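You operate a simulated robot arm through the tools that you are given. There is no shell and no other tool.

You run a simulated robot arm. Do the job below in one go: nothing can be reset, and whatever is moved stays where it is left.

## Task
Loosen sensor 5, aim it at its reflector, clamp it and press teach.

The check looks at the end state, three seconds after you hand in, the way a careful person would. Anything else that was tipped, shoved, dropped, spilled or broken makes it a failure.

## Robot
A 6-joint arm with a four-finger gripper, fixed in place. Base frame: the origin is at the foot of the arm, x ahead of it, y to its left, z up. Units: mm, degrees, N and s.
Its first joint turns from -166.0 to 166.0 degrees. Payload 3.43 kg.
The TCP is the grasp point between the finger pads, 30 mm short of the fingertips. In the tool frame z runs along the fingers and y along their closing line. Largest opening 120 mm; the body of the gripper starts 85 mm behind the TCP.
Orientation is that of the tool frame in the base frame, as a unit quaternion [w, x, y, z]. With the fingers straight down and closing along the base's y, the tool's x points along the base's -x, its y along +y and its z along -z.

## Interface
- The arm moves only by the tool move_arm. Its argument "commands" is one flat list of numbers, 7 for each row, row after row: the turn, a rotation vector about the tool's x, y, z in degrees, then the shift along the tool's x, y, z in m, then the opening in per cent of the stroke, from 0 (shut) to 100 (fully open). In form: [ax, ay, az, tx, ty, tz, claw, ax, ay, az, tx, ty, tz, claw, ...]. A call has 1 to 20 rows; each row shifts and turns the commanded pose from where the row before left it, along the tool's axes as they then stand. A row lasts 0.2 s, in which the tool goes at most 50 mm and 8.6 degrees; a call with a longer step from one row to the next is refused whole, and so is a gripper value outside its range. Where a pose cannot be reached the arm comes as near as it can. A force on the tool above 60 N (or 10 N above the force at the start of the call, whichever is more), or a blocked arm, ends the call early, and 0.2 s more pass. Each finger halts on what it meets, pressing with about 21 N; the grip force reading is that of the motor and also rises with nothing between the fingers. The clock runs only during rows and for 0.2 s after the last one: add rows that do not move to give the fingers time. It gives the time, the measured TCP pose, the force on the tool (base axes), the opening and the grip force at its end, in the units of the frame above (readings bear some noise), with the torque about the TCP (base axes, N m) and any sound that the robot's microphone picked up.
- Cameras (640 x 400 px; columns grow to the right, rows downward): "scene" is fixed at [50.9, -498.6, 1673.8]; the picture's right is [0.04, -1.00, 0.00], its down [-0.81, -0.04, -0.59] and it looks along [0.59, 0.03, -0.81] (base axes); focal length 241 px, centre (320, 200). "wrist" rides on the gripper at [71, -17, -121] in the tool frame; the picture's right is [0.23, 0.97, 0.00], its down [-0.81, 0.19, -0.55] and it looks along [-0.54, 0.13, 0.83] (tool axes); focal length 275 px, centre (320, 200). There is no depth. A picture from a camera that has moved, and an enlarged one, comes with that camera's place and axes in the base frame and with its lens.
- get_image(camera): a new picture of that camera. The clock stands still meanwhile.
- zoom(camera, box): a new picture of the part [left, top, right, bottom] of that camera's present view, enlarged. The clock stands still meanwhile.
- finish_job(): hands the job in; it is judged then, once.

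Nothing tells you positions but the pictures and the camera data. Unless the task says otherwise, let go and move clear before handing in.

The tools are called after "Call:" as a command line: name --argument value ..., lists and objects as JSON in quotes. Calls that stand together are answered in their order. move_arm: Moves the arm, as the interface text tells. Its arguments: {"type":"object","properties":{"commands":{"type":"array","items":{"type":"number"}}},"required":["commands"]} The other tools are called the same way: get_image (camera) takes a picture; zoom (camera, box) takes an enlarged picture of a part of a camera's view; finish_job () hands the job in.

At the start:

```text
clock: 0.0
tool_pos: [543.6, 14.9, 1370.2]
orientation: [0.001, -0.001, 1.0, 0.0]
force: [0.3, -0.8, 0.6]
wrist_torque: [0.02, -0.01, -0.03]
grip_width: 119.8
finger_force: 0.0
```

scene: 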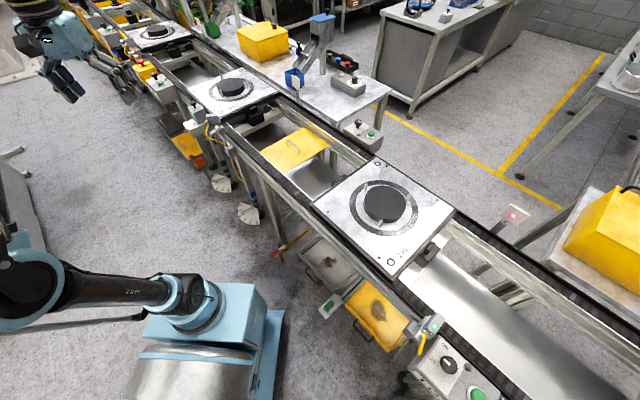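
wrist: 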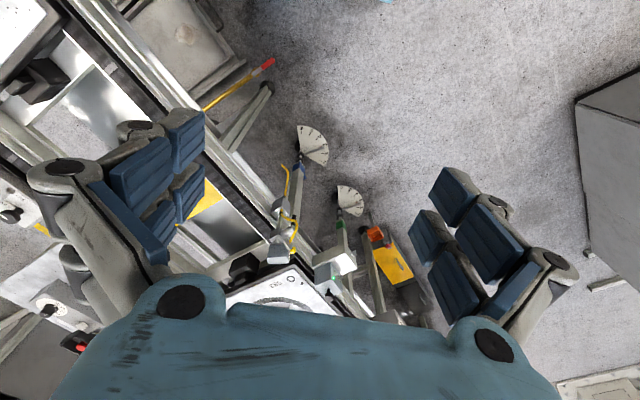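

I see a conveyor line with pallets, several sensor brackets along its near side, and fan-shaped dials. I'll zoom in first to find sensor 5, its clamp, its teach button and its reflector.

Call:
zoom --camera "scene" --box '[160, 80, 320, 240]'

Call:
zoom --camera "scene" --box '[300, 220, 520, 400]'

Call:
zoom --camera "wrist" --box '[230, 100, 430, 310]'

Call:
zoom --camera "scene" --box '[60, 0, 260, 140]'

```text
2.50 times, centred on (240, 160) of scene
camera zoom: at [50.9, -498.6, 1673.8], right [0.04, -1.0, 0.0], down [-0.81, -0.04, -0.59], along [0.59, 0.03, -0.81], focal length 603 px, centre (520, 300)
```

zoom: 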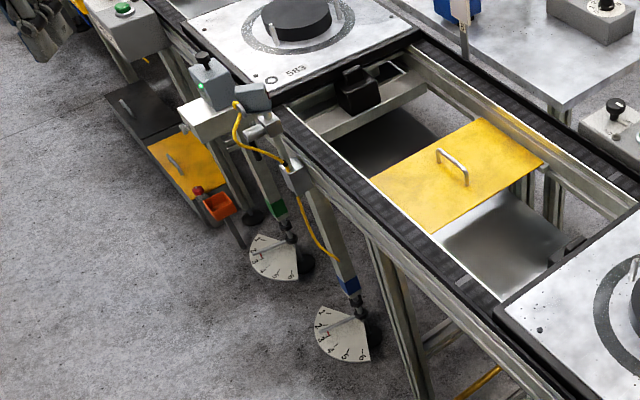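

```text
2.22 times, centred on (410, 310) of scene
camera zoom: at [50.9, -498.6, 1673.8], right [0.04, -1.0, 0.0], down [-0.81, -0.04, -0.59], along [0.59, 0.03, -0.81], focal length 536 px, centre (120, -44)
```

zoom: 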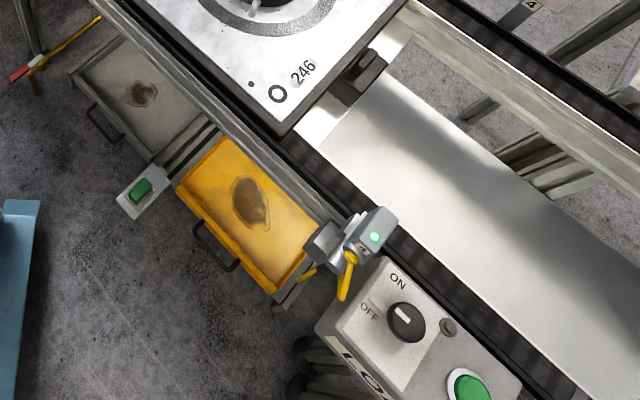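

```text
1.90 times, centred on (330, 205) of wrist
camera zoom: at [471.6, -3.2, 1490.9], right [-0.23, 0.97, 0.0], down [0.81, 0.19, 0.55], along [0.54, 0.13, -0.83], focal length 524 px, centre (301, 190)
```

zoom: 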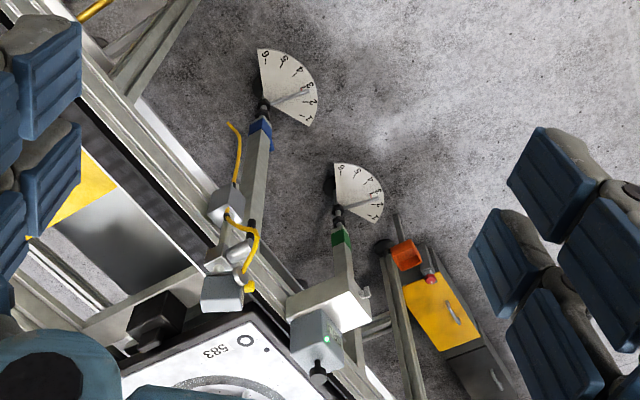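

```text
2.86 times, centred on (160, 70) of scene
camera zoom: at [50.9, -498.6, 1673.8], right [0.04, -1.0, 0.0], down [-0.81, -0.04, -0.59], along [0.59, 0.03, -0.81], focal length 689 px, centre (777, 571)
```

zoom: 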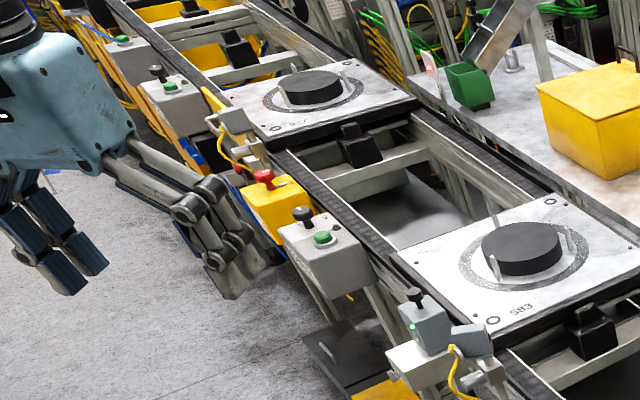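

Candidate sensors: one near scene pixel (430,325) with a yellow lever, and others near (213,120). I'll zoom in on labels and reflectors.

Call:
zoom --camera "scene" --box '[400, 305, 450, 355]'

Call:
zoom --camera "scene" --box '[490, 190, 550, 240]'

Call:
zoom --camera "scene" --box '[195, 95, 255, 145]'

Call:
zoom --camera "scene" --box '[120, 35, 180, 85]'

Call:
zoom --camera "scene" --box '[330, 100, 400, 160]'

Call:
zoom --camera "scene" --box '[270, 0, 380, 110]'

Call:
zoom --camera "scene" --box '[400, 320, 510, 400]'

Call:
zoom --camera "scene" --box '[190, 0, 280, 80]'

```text
8.00 times, centred on (425, 330) of scene
camera zoom: at [50.9, -498.6, 1673.8], right [0.04, -1.0, 0.0], down [-0.81, -0.04, -0.59], along [0.59, 0.03, -0.81], focal length 1929 px, centre (-520, -840)
```

zoom: 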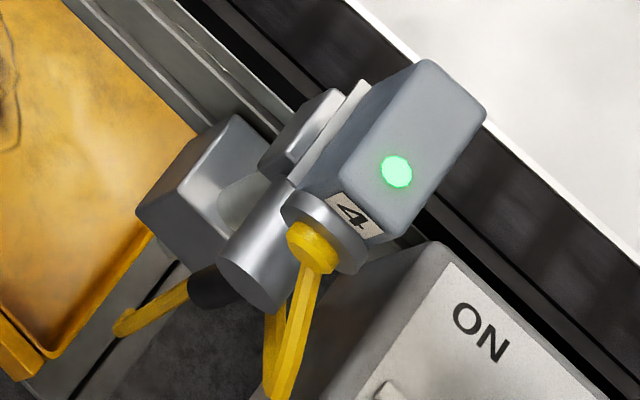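

```text
8.00 times, centred on (520, 215) of scene
camera zoom: at [50.9, -498.6, 1673.8], right [0.04, -1.0, 0.0], down [-0.81, -0.04, -0.59], along [0.59, 0.03, -0.81], focal length 1929 px, centre (-1280, 80)
```

zoom: 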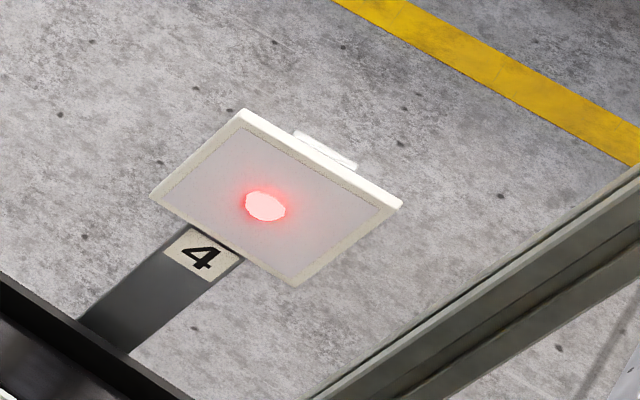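

```text
8.00 times, centred on (225, 120) of scene
camera zoom: at [50.9, -498.6, 1673.8], right [0.04, -1.0, 0.0], down [-0.81, -0.04, -0.59], along [0.59, 0.03, -0.81], focal length 1929 px, centre (1080, 840)
```

zoom: 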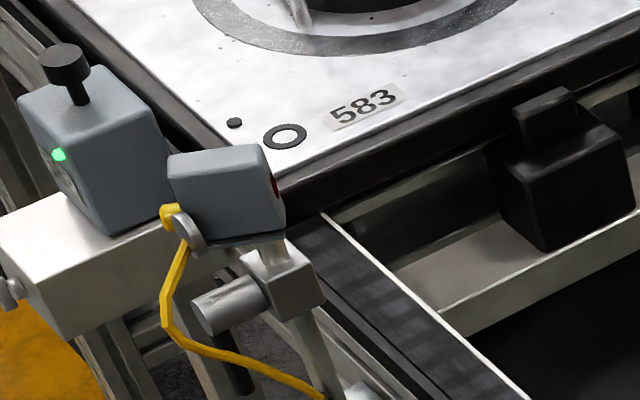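

```text
8.00 times, centred on (150, 60) of scene
camera zoom: at [50.9, -498.6, 1673.8], right [0.04, -1.0, 0.0], down [-0.81, -0.04, -0.59], along [0.59, 0.03, -0.81], focal length 1929 px, centre (1680, 1320)
```

zoom: 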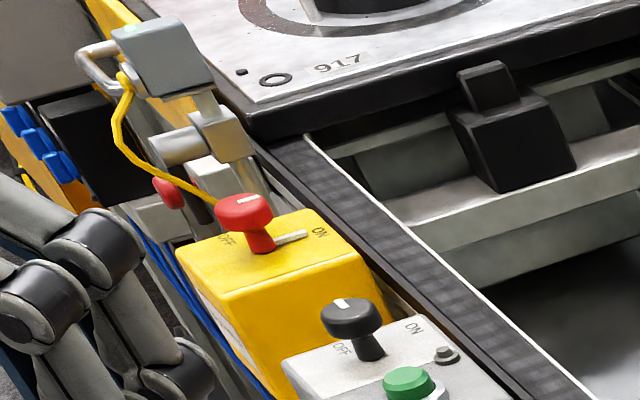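

```text
6.67 times, centred on (365, 130) of scene
camera zoom: at [50.9, -498.6, 1673.8], right [0.04, -1.0, 0.0], down [-0.81, -0.04, -0.59], along [0.59, 0.03, -0.81], focal length 1607 px, centre (20, 667)
```

zoom: 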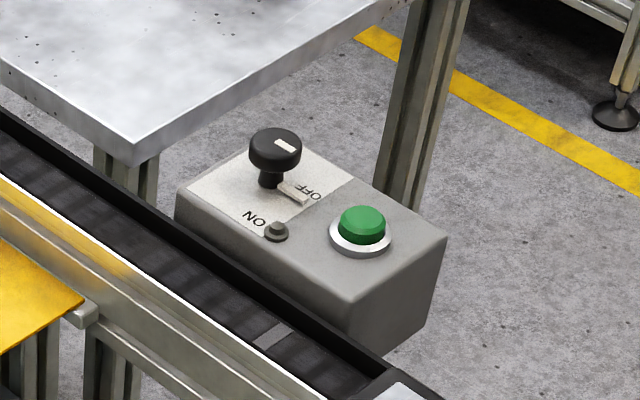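

```text
3.64 times, centred on (325, 55) of scene
camera zoom: at [50.9, -498.6, 1673.8], right [0.04, -1.0, 0.0], down [-0.81, -0.04, -0.59], along [0.59, 0.03, -0.81], focal length 877 px, centre (302, 727)
```

zoom: 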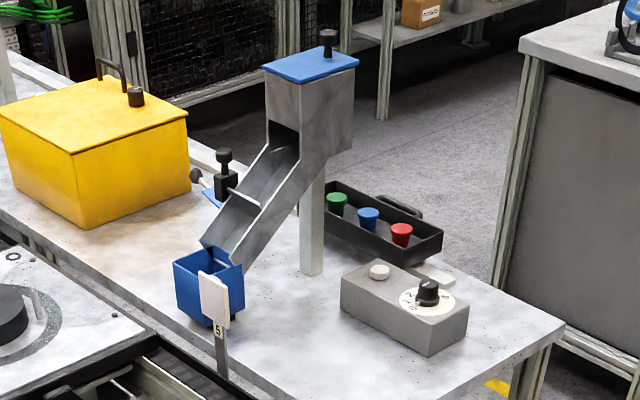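

```text
5.00 times, centred on (455, 360) of scene
camera zoom: at [50.9, -498.6, 1673.8], right [0.04, -1.0, 0.0], down [-0.81, -0.04, -0.59], along [0.59, 0.03, -0.81], focal length 1206 px, centre (-355, -600)
```

zoom: 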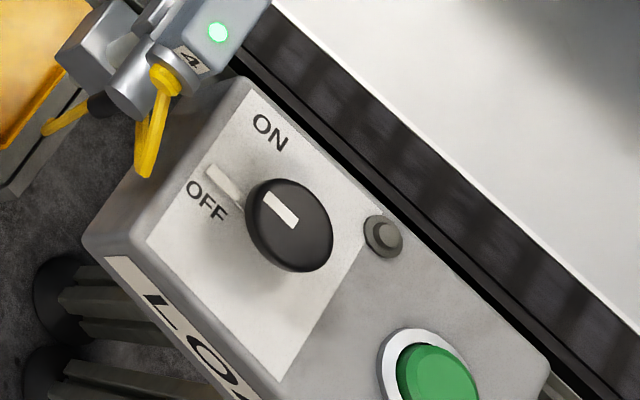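

```text
5.00 times, centred on (235, 40) of scene
camera zoom: at [50.9, -498.6, 1673.8], right [0.04, -1.0, 0.0], down [-0.81, -0.04, -0.59], along [0.59, 0.03, -0.81], focal length 1206 px, centre (745, 1000)
```

zoom: 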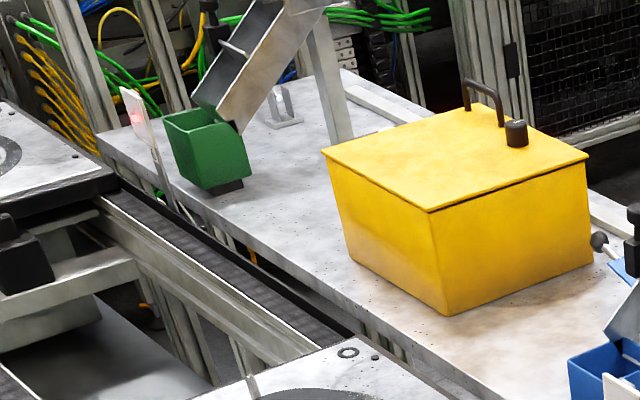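

Sensor 5 looks like the grey head with the yellow cable near pallet 583. Triangulating from both cameras puts it around (930, 9, 1036), and reflector 5 stands on the far side in front of the blue bin. I'll move the wrist camera closer to inspect it.

Call:
move_arm --commands '[0, 0, 0, -0.035, -0.006, 0.02, 100, 0, 0, 0, -0.035, -0.006, 0.02, 100, 0, 0, 0, -0.035, -0.006, 0.02, 100, 0, 0, 0, -0.035, -0.006, 0.02, 100, 0, 0, 0, -0.035, -0.006, 0.02, 100, 0, 0, 0, 0, 0, 0, 100]'

Call:
get_image --camera "wrist"

Call:
get_image --camera "scene"

```text
clock: 1.4
tool_pos: [701.8, -13.7, 1278.9]
orientation: [0.006, -0.001, 1.0, 0.001]
force: [1.0, -0.4, 0.1]
wrist_torque: [0.03, 0.02, 0.02]
grip_width: 119.9
finger_force: 0.1
```

```text
taken
camera wrist: at [629.1, -31.4, 1398.1], right [-0.23, 0.97, 0.0], down [0.8, 0.19, 0.56], along [0.55, 0.13, -0.83], focal length 275 px, centre (320, 200)
```

wrist: 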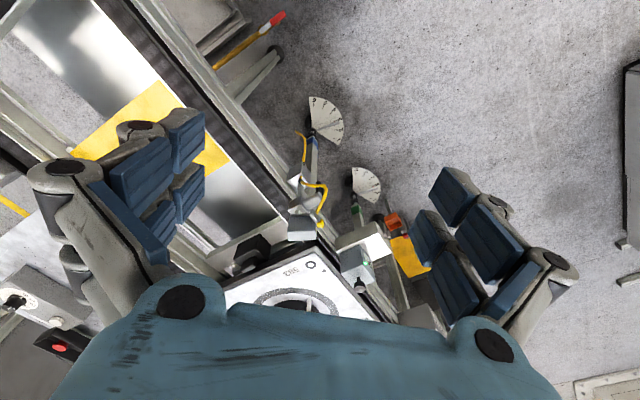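

```text
taken
```

scene: 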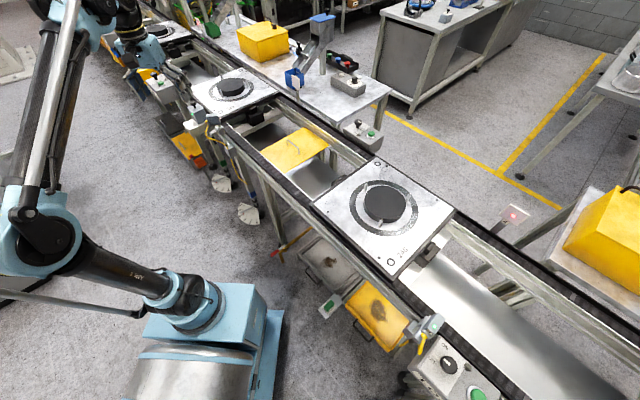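

Call:
zoom --camera "wrist" --box '[260, 120, 420, 300]'

Call:
zoom --camera "wrist" --box '[275, 160, 355, 260]'

Call:
zoom --camera "scene" --box '[195, 90, 265, 150]'

Call:
zoom --camera "scene" --box '[280, 60, 320, 110]'

```text
2.22 times, centred on (340, 210) of wrist
camera zoom: at [629.1, -31.4, 1398.1], right [-0.23, 0.97, 0.0], down [0.8, 0.19, 0.56], along [0.55, 0.13, -0.83], focal length 612 px, centre (276, 178)
```

zoom: 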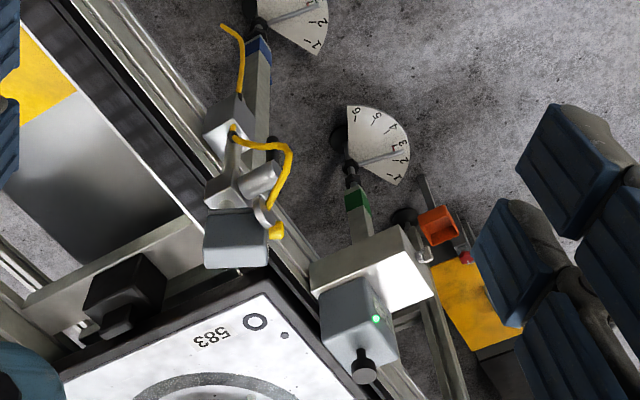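

```text
4.00 times, centred on (315, 210) of wrist
camera zoom: at [629.1, -31.4, 1398.1], right [-0.23, 0.97, 0.0], down [0.8, 0.19, 0.56], along [0.55, 0.13, -0.83], focal length 1101 px, centre (340, 160)
```

zoom: 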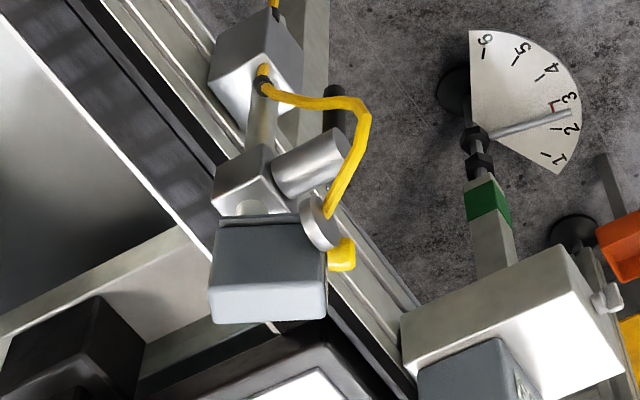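

```text
6.67 times, centred on (230, 120) of scene
camera zoom: at [50.9, -498.6, 1673.8], right [0.04, -1.0, 0.0], down [-0.81, -0.04, -0.59], along [0.59, 0.03, -0.81], focal length 1607 px, centre (920, 733)
```

zoom: 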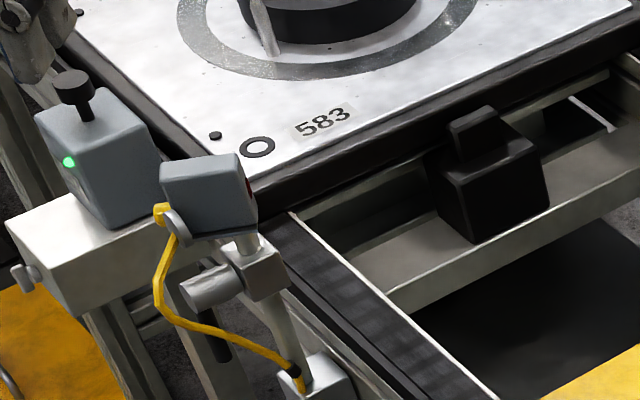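

```text
8.00 times, centred on (300, 85) of scene
camera zoom: at [50.9, -498.6, 1673.8], right [0.04, -1.0, 0.0], down [-0.81, -0.04, -0.59], along [0.59, 0.03, -0.81], focal length 1929 px, centre (480, 1120)
```

zoom: 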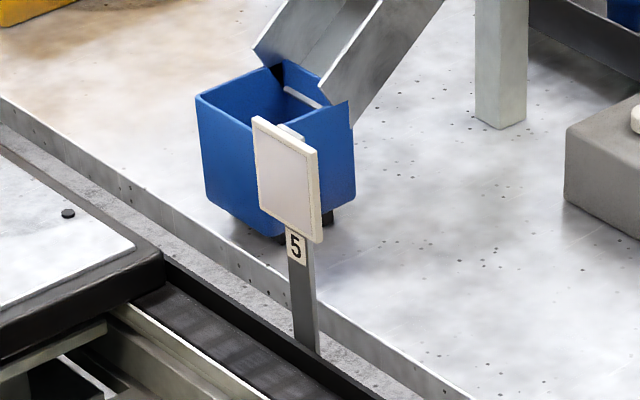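

Sensor 5's head sits on a vertical rod, with a clamp block and a lateral cylinder below it. I'll tilt the tool and lower it to look from the near side more horizontally.

Call:
move_arm --commands '[0, -7, 0, 0, 0, 0, 100, 0, -7, 0, 0, 0, 0, 100, 0, -7, 0, 0, 0, 0, 100, 0, -7, 0, 0, 0, 0, 100, 0, -7, 0, 0, 0, 0, 100, 0, 0, 0, 0.007, 0.001, 0.04, 100, 0, 0, 0, 0.007, 0.001, 0.04, 100, 0, 0, 0, 0.007, 0.001, 0.04, 100, 0, 0, 0, 0.007, 0.001, 0.04, 100, 0, 0, 0, 0, 0, 0, 100]'

Call:
get_image --camera "wrist"

```text
clock: 3.6
tool_pos: [773.3, -11.3, 1129.8]
orientation: [0.306, 0.0, 0.952, 0.0]
force: [-0.1, -0.8, -0.6]
wrist_torque: [0.0, 0.01, 0.01]
grip_width: 120.1
finger_force: 0.1
```

```text
taken
camera wrist: at [644.9, -27.6, 1185.6], right [-0.19, 0.97, -0.13], down [0.34, 0.19, 0.92], along [0.92, 0.13, -0.36], focal length 275 px, centre (320, 200)
```

wrist: 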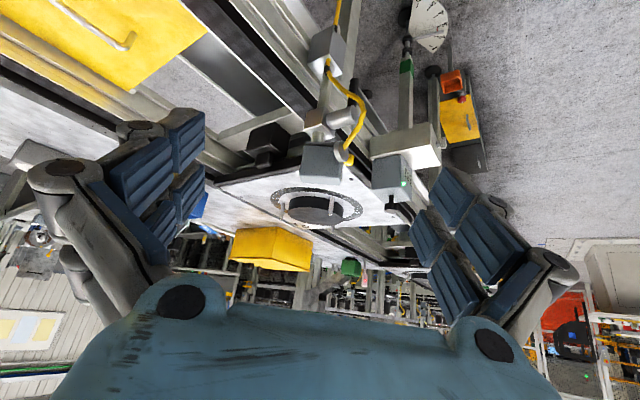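

Call:
zoom --camera "wrist" --box '[270, 20, 450, 220]'

Call:
zoom --camera "wrist" --box '[285, 70, 375, 190]'

Call:
zoom --camera "wrist" --box '[365, 110, 455, 220]'

```text
2.00 times, centred on (360, 120) of wrist
camera zoom: at [644.9, -27.6, 1185.6], right [-0.19, 0.97, -0.13], down [0.34, 0.19, 0.92], along [0.92, 0.13, -0.36], focal length 551 px, centre (240, 360)
```

zoom: 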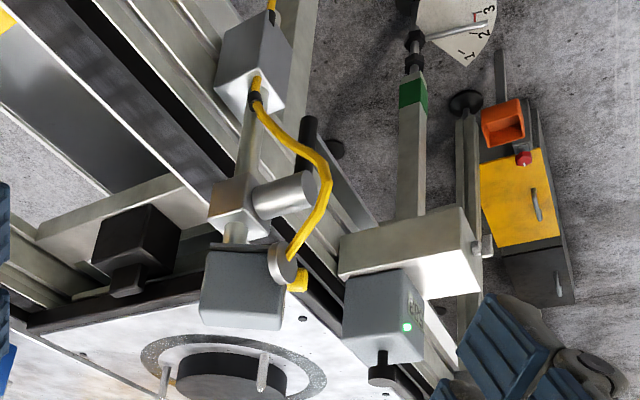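

```text
3.33 times, centred on (330, 130) of wrist
camera zoom: at [644.9, -27.6, 1185.6], right [-0.19, 0.97, -0.13], down [0.34, 0.19, 0.92], along [0.92, 0.13, -0.36], focal length 918 px, centre (287, 433)
```

zoom: 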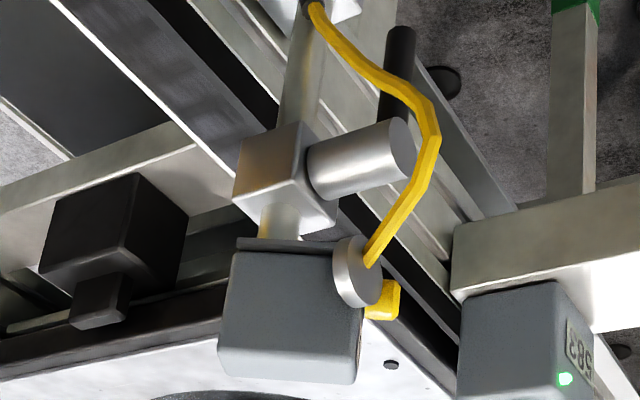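

```text
3.64 times, centred on (410, 165) of wrist
camera zoom: at [644.9, -27.6, 1185.6], right [-0.19, 0.97, -0.13], down [0.34, 0.19, 0.92], along [0.92, 0.13, -0.36], focal length 1001 px, centre (-7, 327)
```

zoom: 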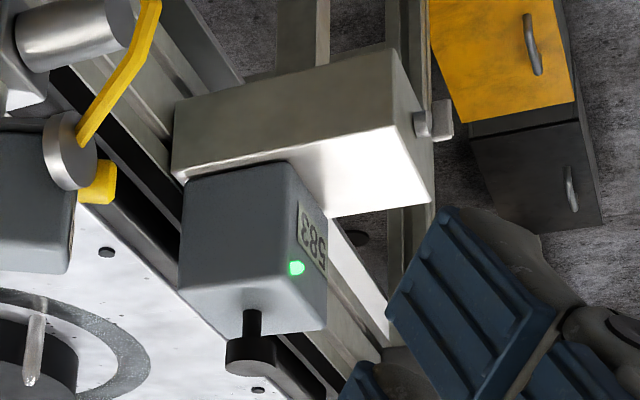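

I can see the rod, the clamp block with a cylindrical hub and black lever, and the head with a disc and yellow part. I'll move in closer and around to the left side to tell the teach button from the cable.

Call:
zoom --camera "wrist" --box '[325, 115, 365, 165]'

Call:
zoom --camera "wrist" --box '[300, 75, 360, 135]'

Call:
zoom --camera "scene" --box '[205, 105, 240, 135]'

Call:
zoom --camera "scene" --box '[415, 310, 445, 340]'

Call:
zoom --camera "scene" --box '[130, 35, 165, 75]'

```text
8.00 times, centred on (345, 140) of wrist
camera zoom: at [644.9, -27.6, 1185.6], right [-0.19, 0.97, -0.13], down [0.34, 0.19, 0.92], along [0.92, 0.13, -0.36], focal length 2202 px, centre (120, 680)
```

zoom: 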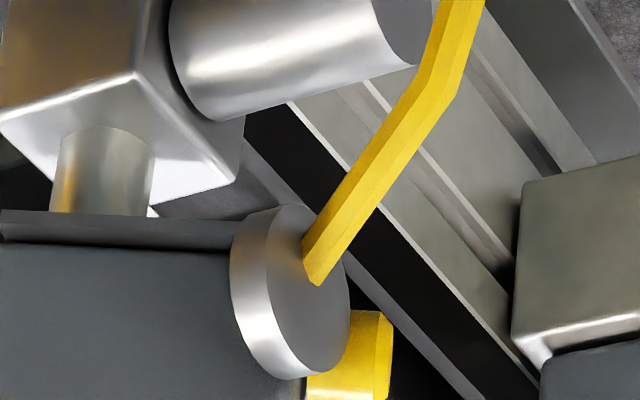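

```text
6.67 times, centred on (330, 105) of wrist
camera zoom: at [644.9, -27.6, 1185.6], right [-0.19, 0.97, -0.13], down [0.34, 0.19, 0.92], along [0.92, 0.13, -0.36], focal length 1835 px, centre (253, 833)
```

zoom: 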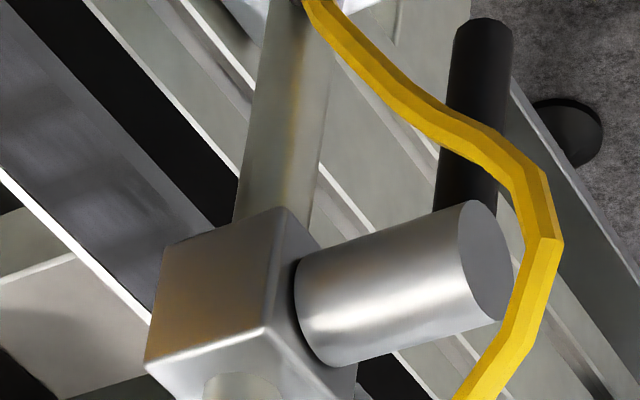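

```text
13.33 times, centred on (222, 120) of scene
camera zoom: at [50.9, -498.6, 1673.8], right [0.04, -1.0, 0.0], down [-0.81, -0.04, -0.59], along [0.59, 0.03, -0.81], focal length 3215 px, centre (1620, 1267)
```

zoom: 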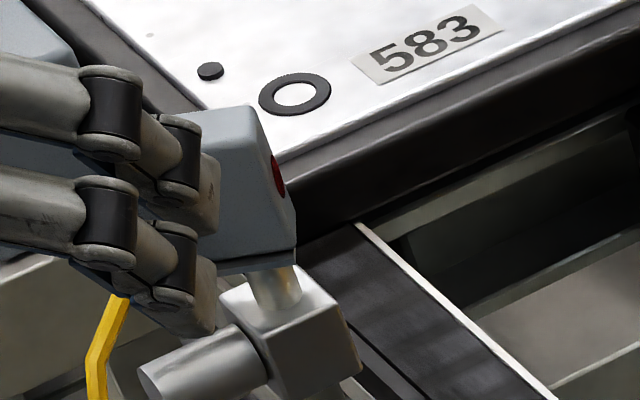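

```text
13.33 times, centred on (430, 325) of scene
camera zoom: at [50.9, -498.6, 1673.8], right [0.04, -1.0, 0.0], down [-0.81, -0.04, -0.59], along [0.59, 0.03, -0.81], focal length 3215 px, centre (-1147, -1467)
```

zoom: 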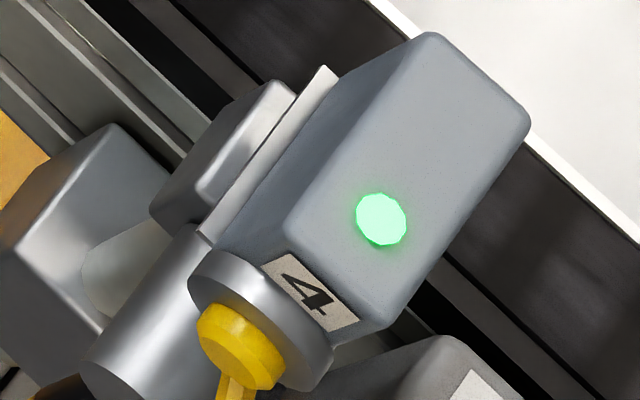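

```text
10.00 times, centred on (148, 55) of scene
camera zoom: at [50.9, -498.6, 1673.8], right [0.04, -1.0, 0.0], down [-0.81, -0.04, -0.59], along [0.59, 0.03, -0.81], focal length 2411 px, centre (2045, 1650)
```

zoom: 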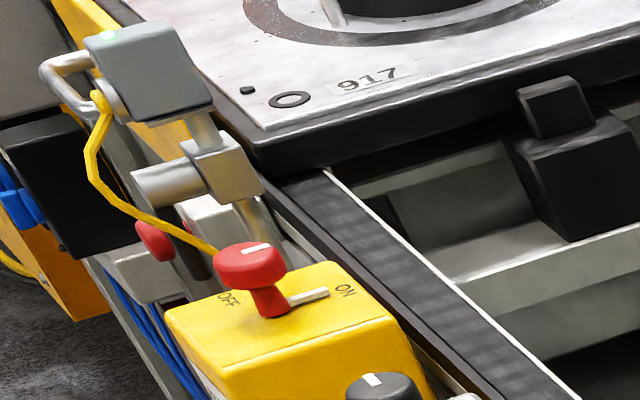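

The disc with the cable and the yellow cap sit on the head's back (left) face. I'll swing the wrist camera round to look from the left to see that face and the lever better.

Call:
move_arm --commands '[4.16, 0, 5.94, 0, 0, 0, 40, 4.16, 0, 5.94, 0, 0, 0, 40, 4.16, 0, 5.94, 0, 0, 0, 40, 4.16, 0, 5.94, 0, 0, 0, 40, 4.16, 0, 5.94, 0, 0, 0, 40, 4.16, 0, 5.94, 0, 0, 0, 40, 4.16, 0, 5.94, 0, 0, 0, 40, 4.16, 0, 5.94, 0, 0, 0, 40, 0, 0, 0, 0.0269, 0.0296, -0.0097, 40, 0, 0, 0, 0.0269, 0.0296, -0.0097, 40, 0, 0, 0, 0.0269, 0.0296, -0.0097, 40, 0, 0, 0, 0.0269, 0.0296, -0.0097, 40, 0, 0, 0, 0, 0, 0, 40]'

Call:
get_image --camera "wrist"

Call:
get_image --camera "scene"

```text
clock: 6.4
tool_pos: [814.2, 143.4, 1101.6]
orientation: [0.268, 0.463, 0.832, -0.143]
force: [0.1, 0.4, 0.2]
wrist_torque: [0.01, 0.0, 0.0]
grip_width: 47.9
finger_force: 0.1
```

```text
taken
camera wrist: at [731.5, 243.4, 1159.0], right [0.73, 0.68, -0.12], down [0.34, -0.19, 0.92], along [0.6, -0.71, -0.37], focal length 275 px, centre (320, 200)
```

wrist: 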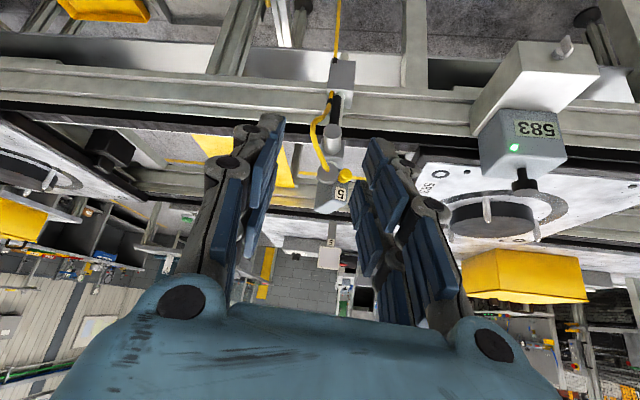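

```text
taken
```

scene: 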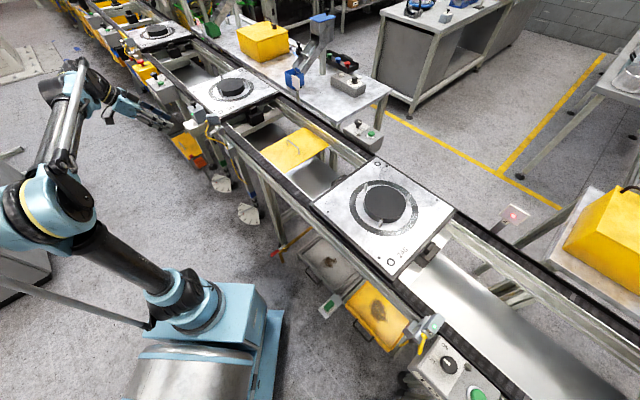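

Call:
zoom --camera "wrist" --box '[290, 60, 390, 220]'

Call:
zoom --camera "wrist" --box '[305, 150, 365, 220]'

Call:
zoom --camera "wrist" --box '[305, 80, 365, 160]'

Call:
zoom --camera "wrist" --box '[300, 200, 360, 280]'

Call:
zoom --camera "scene" --box '[195, 105, 240, 145]'

```text
2.50 times, centred on (340, 140) of wrist
camera zoom: at [731.5, 243.4, 1159.0], right [0.73, 0.68, -0.12], down [0.34, -0.19, 0.92], along [0.6, -0.71, -0.37], focal length 688 px, centre (270, 350)
```

zoom: 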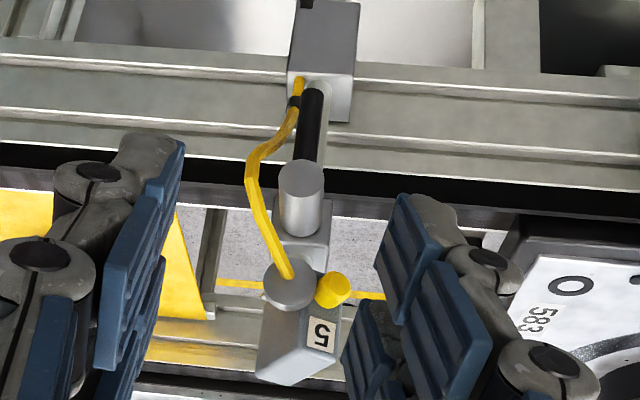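

```text
5.71 times, centred on (335, 185) of wrist
camera zoom: at [731.5, 243.4, 1159.0], right [0.73, 0.68, -0.12], down [0.34, -0.19, 0.92], along [0.6, -0.71, -0.37], focal length 1573 px, centre (234, 286)
```

zoom: 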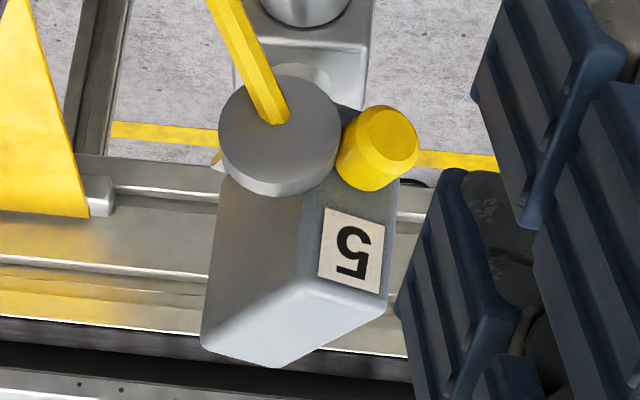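

```text
5.00 times, centred on (335, 120) of wrist
camera zoom: at [731.5, 243.4, 1159.0], right [0.73, 0.68, -0.12], down [0.34, -0.19, 0.92], along [0.6, -0.71, -0.37], focal length 1376 px, centre (245, 600)
```

zoom: 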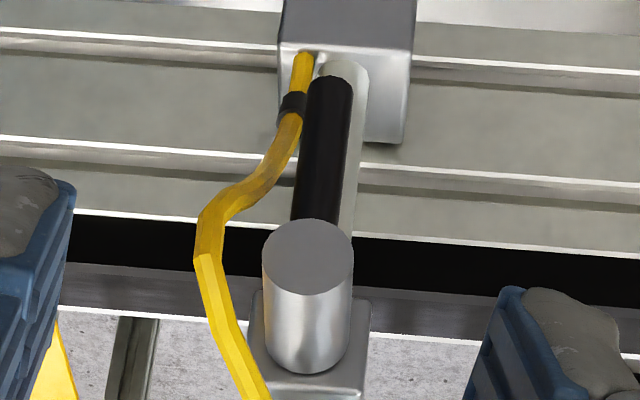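

```text
5.00 times, centred on (330, 240) of wrist
camera zoom: at [731.5, 243.4, 1159.0], right [0.73, 0.68, -0.12], down [0.34, -0.19, 0.92], along [0.6, -0.71, -0.37], focal length 1376 px, centre (270, 0)
```

zoom: 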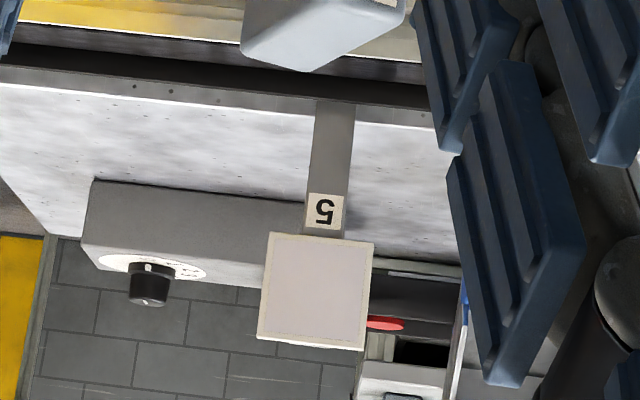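

```text
10.00 times, centred on (218, 125) of scene
camera zoom: at [50.9, -498.6, 1673.8], right [0.04, -1.0, 0.0], down [-0.81, -0.04, -0.59], along [0.59, 0.03, -0.81], focal length 2411 px, centre (1345, 950)
```

zoom: 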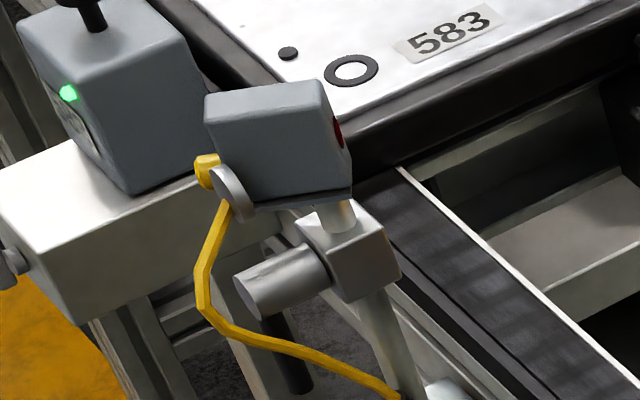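

Now it's clear: the back face of the head carries label 5, a yellow teach button and a cable gland. The clamp lever is a black bar hanging from the hub below. I'll take finer zooms for measurement.

Call:
zoom --camera "scene" --box '[212, 108, 234, 122]'

Call:
zoom --camera "scene" --box '[212, 120, 240, 148]'

Call:
zoom --camera "wrist" --box '[315, 160, 350, 220]'

Call:
zoom --camera "scene" --box '[285, 65, 310, 105]'

Call:
zoom --camera "scene" --box '[300, 110, 420, 200]'

```text
16.00 times, centred on (223, 115) of scene
camera zoom: at [50.9, -498.6, 1673.8], right [0.04, -1.0, 0.0], down [-0.81, -0.04, -0.59], along [0.59, 0.03, -0.81], focal length 3858 px, centre (1872, 1560)
```

zoom: 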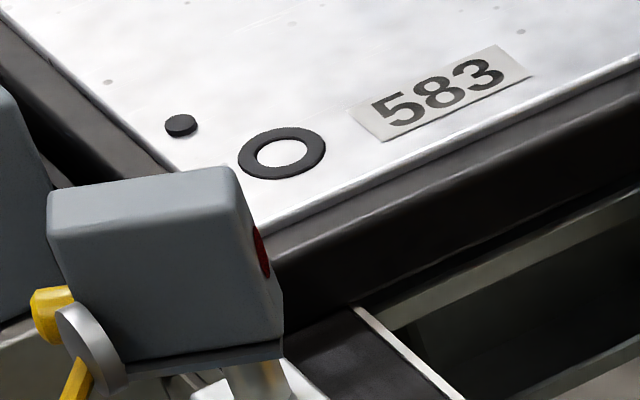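

```text
14.29 times, centred on (226, 134) of scene
camera zoom: at [50.9, -498.6, 1673.8], right [0.04, -1.0, 0.0], down [-0.81, -0.04, -0.59], along [0.59, 0.03, -0.81], focal length 3444 px, centre (1663, 1143)
```

zoom: 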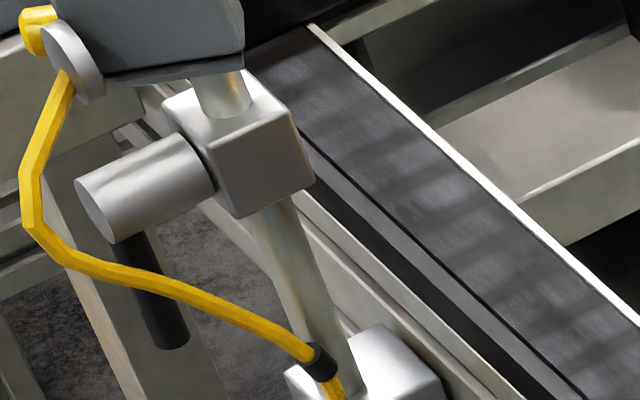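

```text
6.67 times, centred on (332, 190) of wrist
camera zoom: at [731.5, 243.4, 1159.0], right [0.73, 0.68, -0.12], down [0.34, -0.19, 0.92], along [0.6, -0.71, -0.37], focal length 1835 px, centre (237, 267)
```

zoom: 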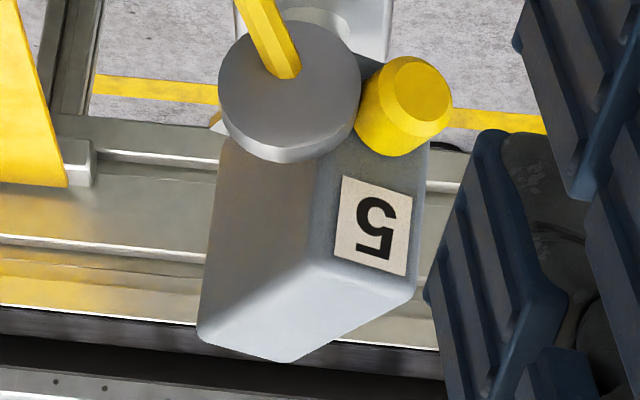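

```text
10.00 times, centred on (298, 85) of scene
camera zoom: at [50.9, -498.6, 1673.8], right [0.04, -1.0, 0.0], down [-0.81, -0.04, -0.59], along [0.59, 0.03, -0.81], focal length 2411 px, centre (545, 1350)
```

zoom: 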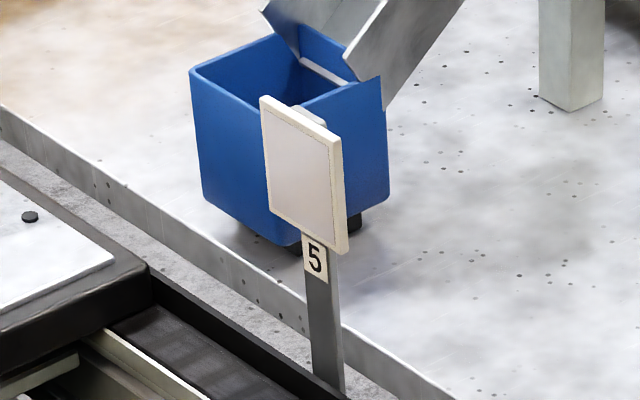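

```text
4.44 times, centred on (360, 155) of scene
camera zoom: at [50.9, -498.6, 1673.8], right [0.04, -1.0, 0.0], down [-0.81, -0.04, -0.59], along [0.59, 0.03, -0.81], focal length 1072 px, centre (142, 400)
```

zoom: 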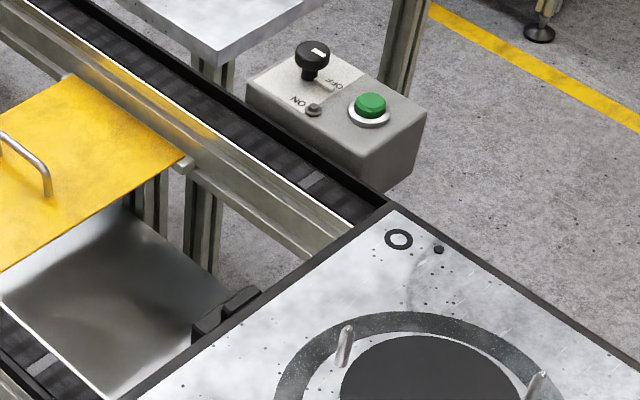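

Measured so far: the rod is at about (946, −2) and the hub axis is at z≈965, pointing outward along (−0.71, 0.71). The lever hangs at about (914, 31) down to z≈907, and reflector 5 is at about (1262, −317, 1027). Next I'll bring the tool to a horizontal pose outside the lever, with tool z along the hub axis, and look again.

Call:
move_arm --commands '[-3.79, 0, -5.28, 0, 0, 0, 40, -3.79, 0, -5.28, 0, 0, 0, 40, 0, -7.77, 0, 0, 0, 0, 40, 0, -7.77, 0, 0, 0, 0, 40, 0, -7.77, 0, 0, 0, 0, 40, 0, -7.77, 0, 0, 0, 0, 40, 0, -7.77, 0, 0, 0, 0, 40, 0, -7.77, 0, 0, 0, 0, 40, 0, -7.77, 0, 0, 0, 0, 40, 0, 0, 0, 0, 0, 0, 40]'

Call:
get_image --camera "wrist"

Call:
get_image --camera "scene"

```text
clock: 8.6
tool_pos: [815.1, 143.4, 1103.9]
orientation: [0.655, 0.273, 0.653, -0.266]
force: [0.3, -0.2, -1.1]
wrist_torque: [0.0, -0.01, 0.0]
grip_width: 48.2
finger_force: 0.1
```

```text
taken
camera wrist: at [718.4, 218.1, 1032.0], right [0.69, 0.69, -0.22], down [-0.26, 0.52, 0.81], along [0.68, -0.5, 0.54], focal length 275 px, centre (320, 200)
```

wrist: 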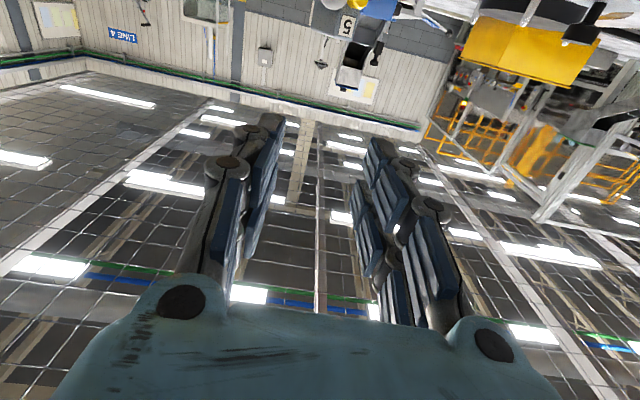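

```text
taken
```

scene: 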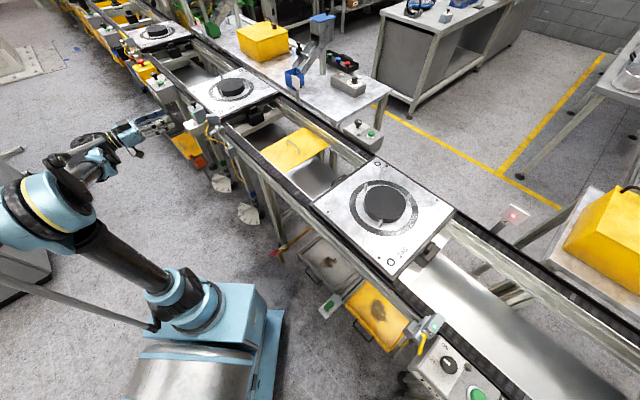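

The horizontal pose is reachable but the camera now looks up. I'll roll the tool 180° about its own axis so the camera sits above and looks down at the lever.

Call:
move_arm --commands '[0, 0, 8.5, 0, 0, 0, 40, 0, 0, 8.5, 0, 0, 0, 40, 0, 0, 8.5, 0, 0, 0, 40, 0, 0, 8.5, 0, 0, 0, 40, 0, 0, 8.5, 0, 0, 0, 40, 0, 0, 8.5, 0, 0, 0, 40, 0, 0, 8.5, 0, 0, 0, 40, 0, 0, 8.5, 0, 0, 0, 40, 0, 0, 8.5, 0, 0, 0, 40, 0, 0, 8.5, 0, 0, 0, 40, 0, 0, 8.5, 0, 0, 0, 40, 0, 0, 8.5, 0, 0, 0, 40, 0, 0, 8.5, 0, 0, 0, 40, 0, 0, 8.5, 0, 0, 0, 40, 0, 0, 8.5, 0, 0, 0, 40, 0, 0, 8.5, 0, 0, 0, 40, 0, 0, 8.5, 0, 0, 0, 40, 0, 0, 8.5, 0, 0, 0, 40, 0, 0, 8.5, 0, 0, 0, 40, 0, 0, 8.5, 0, 0, 0, 40]'

Call:
get_image --camera "wrist"

```text
clock: 12.8
tool_pos: [816.5, 144.3, 1102.6]
orientation: [0.661, 0.642, 0.317, 0.226]
force: [0.4, -0.2, 0.3]
wrist_torque: [0.04, 0.03, -0.03]
grip_width: 47.9
finger_force: 0.0
out of reach, approached as far as the arm can: row 10, 11, 12, 13, 14, 15, 16, 17, 18, 19, 20
```

```text
taken
camera wrist: at [777.9, 277.7, 1079.9], right [0.27, 0.23, 0.94], down [-0.94, -0.17, 0.31], along [0.23, -0.96, 0.17], focal length 275 px, centre (320, 200)
```

wrist: 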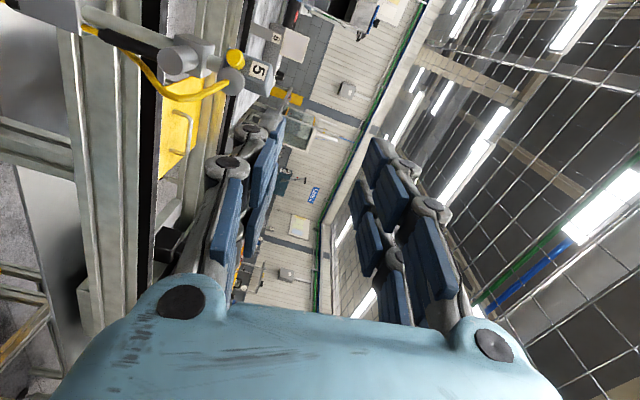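

The roll hit a joint limit at roughly +73°, so I'll roll back. A tilt of about 56° without roll will put the camera level with the lever, looking straight at it between the fingers. First I'll check how the commanded pose behaves by rolling back a little.

Call:
move_arm --commands '[0, 0, -8.5, 0, 0, 0, 40, 0, 0, -8.5, 0, 0, 0, 40, 0, 0, 0, 0, 0, 0, 40]'

```text
clock: 13.6
tool_pos: [815.0, 143.8, 1103.6]
orientation: [0.687, 0.588, 0.409, 0.125]
force: [-0.3, 0.2, -0.1]
wrist_torque: [0.0, 0.0, 0.0]
grip_width: 47.8
finger_force: 0.0
```

Call:
move_arm --commands '[0, 0, -8.1, 0, 0, 0, 40, 0, 0, -8.1, 0, 0, 0, 40, 0, 0, -8.1, 0, 0, 0, 40, 0, 0, -8.1, 0, 0, 0, 40, 0, 0, -8.1, 0, 0, 0, 40, 0, 0, -8.1, 0, 0, 0, 40, 0, 0, -8.1, 0, 0, 0, 40, 0, 0, -8.1, 0, 0, 0, 40, 0, 8.5, 0, 0, 0, 0, 40, 0, 8.5, 0, 0, 0, 0, 40, 0, 8.5, 0, 0, 0, 0, 40, 0, 8.5, 0, 0, 0, 0, 40, 0, 0, 0, 0.027, -0.0025, 0.0331, 40, 0, 0, 0, 0.027, -0.0025, 0.0331, 40, 0, 0, 0, 0.027, -0.0025, 0.0331, 40, 0, 0, 0, 0.027, -0.0025, 0.0331, 40, 0, 0, 0, 0, 0, 0, 40]'

Call:
get_image --camera "wrist"

Call:
get_image --camera "scene"

```text
clock: 17.2
tool_pos: [841.7, 106.8, 934.3]
orientation: [0.426, 0.342, 0.82, -0.169]
force: [-0.4, -0.2, -0.5]
wrist_torque: [0.0, -0.04, 0.03]
grip_width: 48.1
finger_force: 0.1
```

```text
taken
camera wrist: at [731.1, 192.4, 947.2], right [0.59, 0.79, -0.17], down [0.14, 0.11, 0.98], along [0.79, -0.61, -0.04], focal length 275 px, centre (320, 200)
```

wrist: 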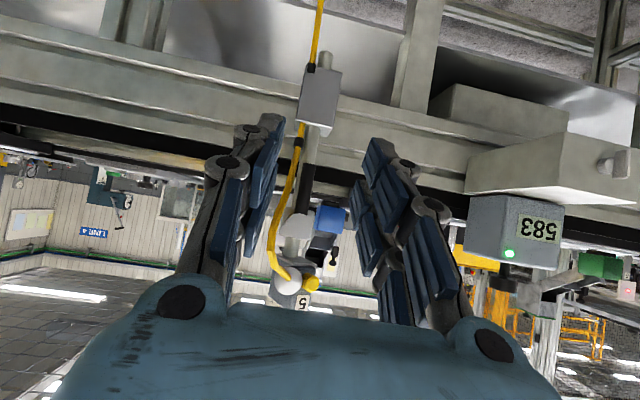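

```text
taken
```

scene: 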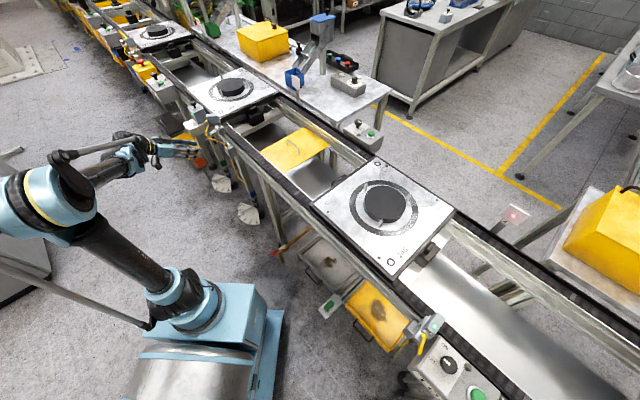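

Call:
zoom --camera "wrist" --box '[250, 110, 380, 310]'

Call:
zoom --camera "wrist" --box '[265, 125, 345, 235]'

Call:
zoom --camera "scene" --box '[190, 105, 245, 150]'

```text
2.00 times, centred on (315, 210) of wrist
camera zoom: at [731.1, 192.4, 947.2], right [0.59, 0.79, -0.17], down [0.14, 0.11, 0.98], along [0.79, -0.61, -0.04], focal length 551 px, centre (330, 180)
```

zoom: 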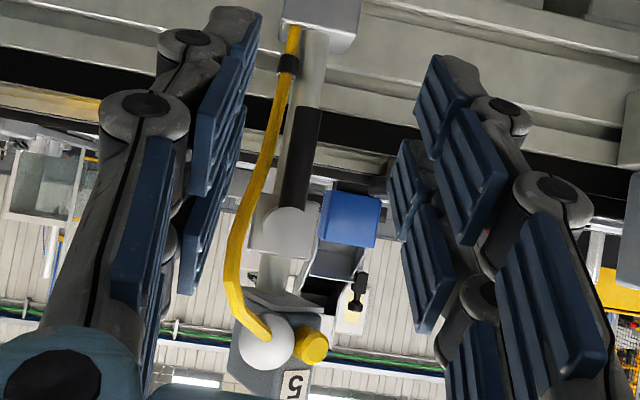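

```text
3.64 times, centred on (305, 180) of wrist
camera zoom: at [731.1, 192.4, 947.2], right [0.59, 0.79, -0.17], down [0.14, 0.11, 0.98], along [0.79, -0.61, -0.04], focal length 1001 px, centre (374, 273)
```

zoom: 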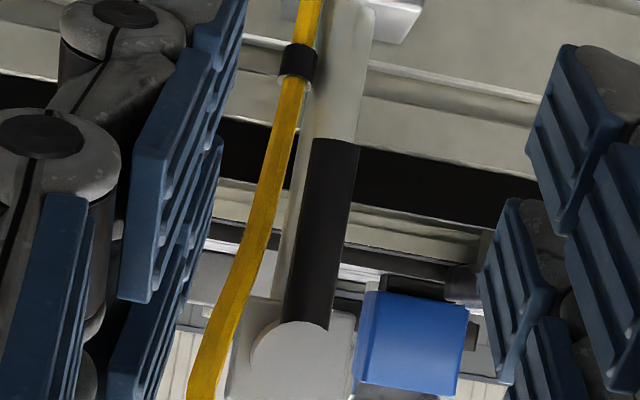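

```text
8.89 times, centred on (218, 128) of scene
camera zoom: at [50.9, -498.6, 1673.8], right [0.04, -1.0, 0.0], down [-0.81, -0.04, -0.59], along [0.59, 0.03, -0.81], focal length 2143 px, centre (1231, 844)
```

zoom: 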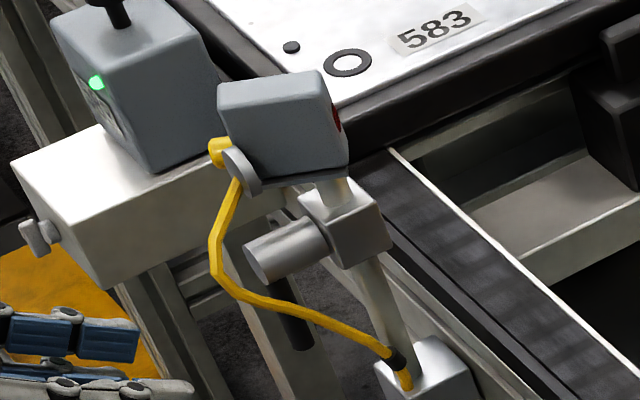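

The lever hangs at about E=669, N=−624 in conveyor-aligned coordinates, with the cable on its right-hand side. I'll close the fingers, slip them in beside the lever on the +e1 side, and push gently in the "counter-clockwise = loosen" direction.

Call:
move_arm --commands '[0, 0, 0, 0, 0.0184, 0, 0, 0, 0, 0, 0, 0, 0, 0, 0, 0, 0, 0, 0, 0, 0, 0, 0, 0, -0.0126, 0, 0.02, 0, 0, 0, 0, -0.0126, 0, 0.02, 0, 0, 0, 0, -0.0126, 0, 0.02, 0, 0, 0, 0, -0.0126, 0, 0.02, 0, 0, 0, 0, 0, 0, 0, 0]'

Call:
get_image --camera "wrist"

Call:
zoom --camera "scene" --box '[190, 105, 245, 150]'

```text
clock: 19.0
tool_pos: [920.7, 55.3, 932.5]
orientation: [0.425, 0.342, 0.821, -0.168]
force: [-19.2, 22.0, -7.5]
wrist_torque: [-0.36, -0.47, -0.32]
grip_width: 0.0
finger_force: 20.8
```

```text
taken
camera wrist: at [810.0, 141.1, 944.2], right [0.59, 0.79, -0.17], down [0.14, 0.11, 0.98], along [0.79, -0.61, -0.04], focal length 275 px, centre (320, 200)
```

wrist: 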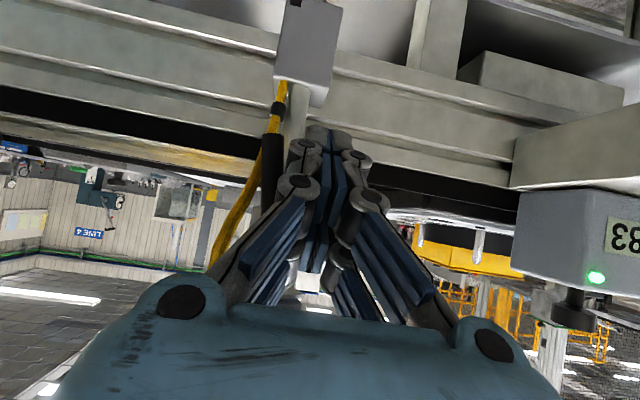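

```text
8.89 times, centred on (218, 128) of scene
camera zoom: at [50.9, -498.6, 1673.8], right [0.04, -1.0, 0.0], down [-0.81, -0.04, -0.59], along [0.59, 0.03, -0.81], focal length 2143 px, centre (1231, 844)
```

zoom: 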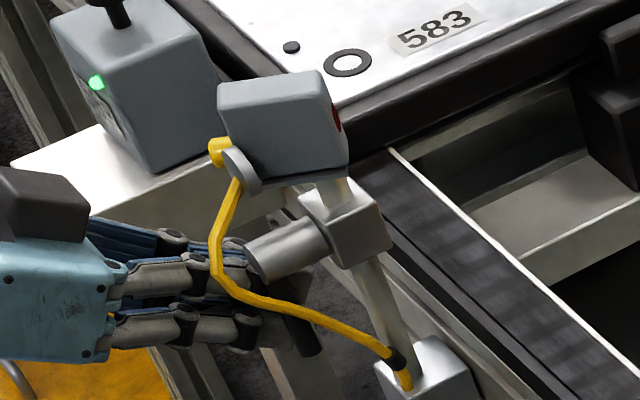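

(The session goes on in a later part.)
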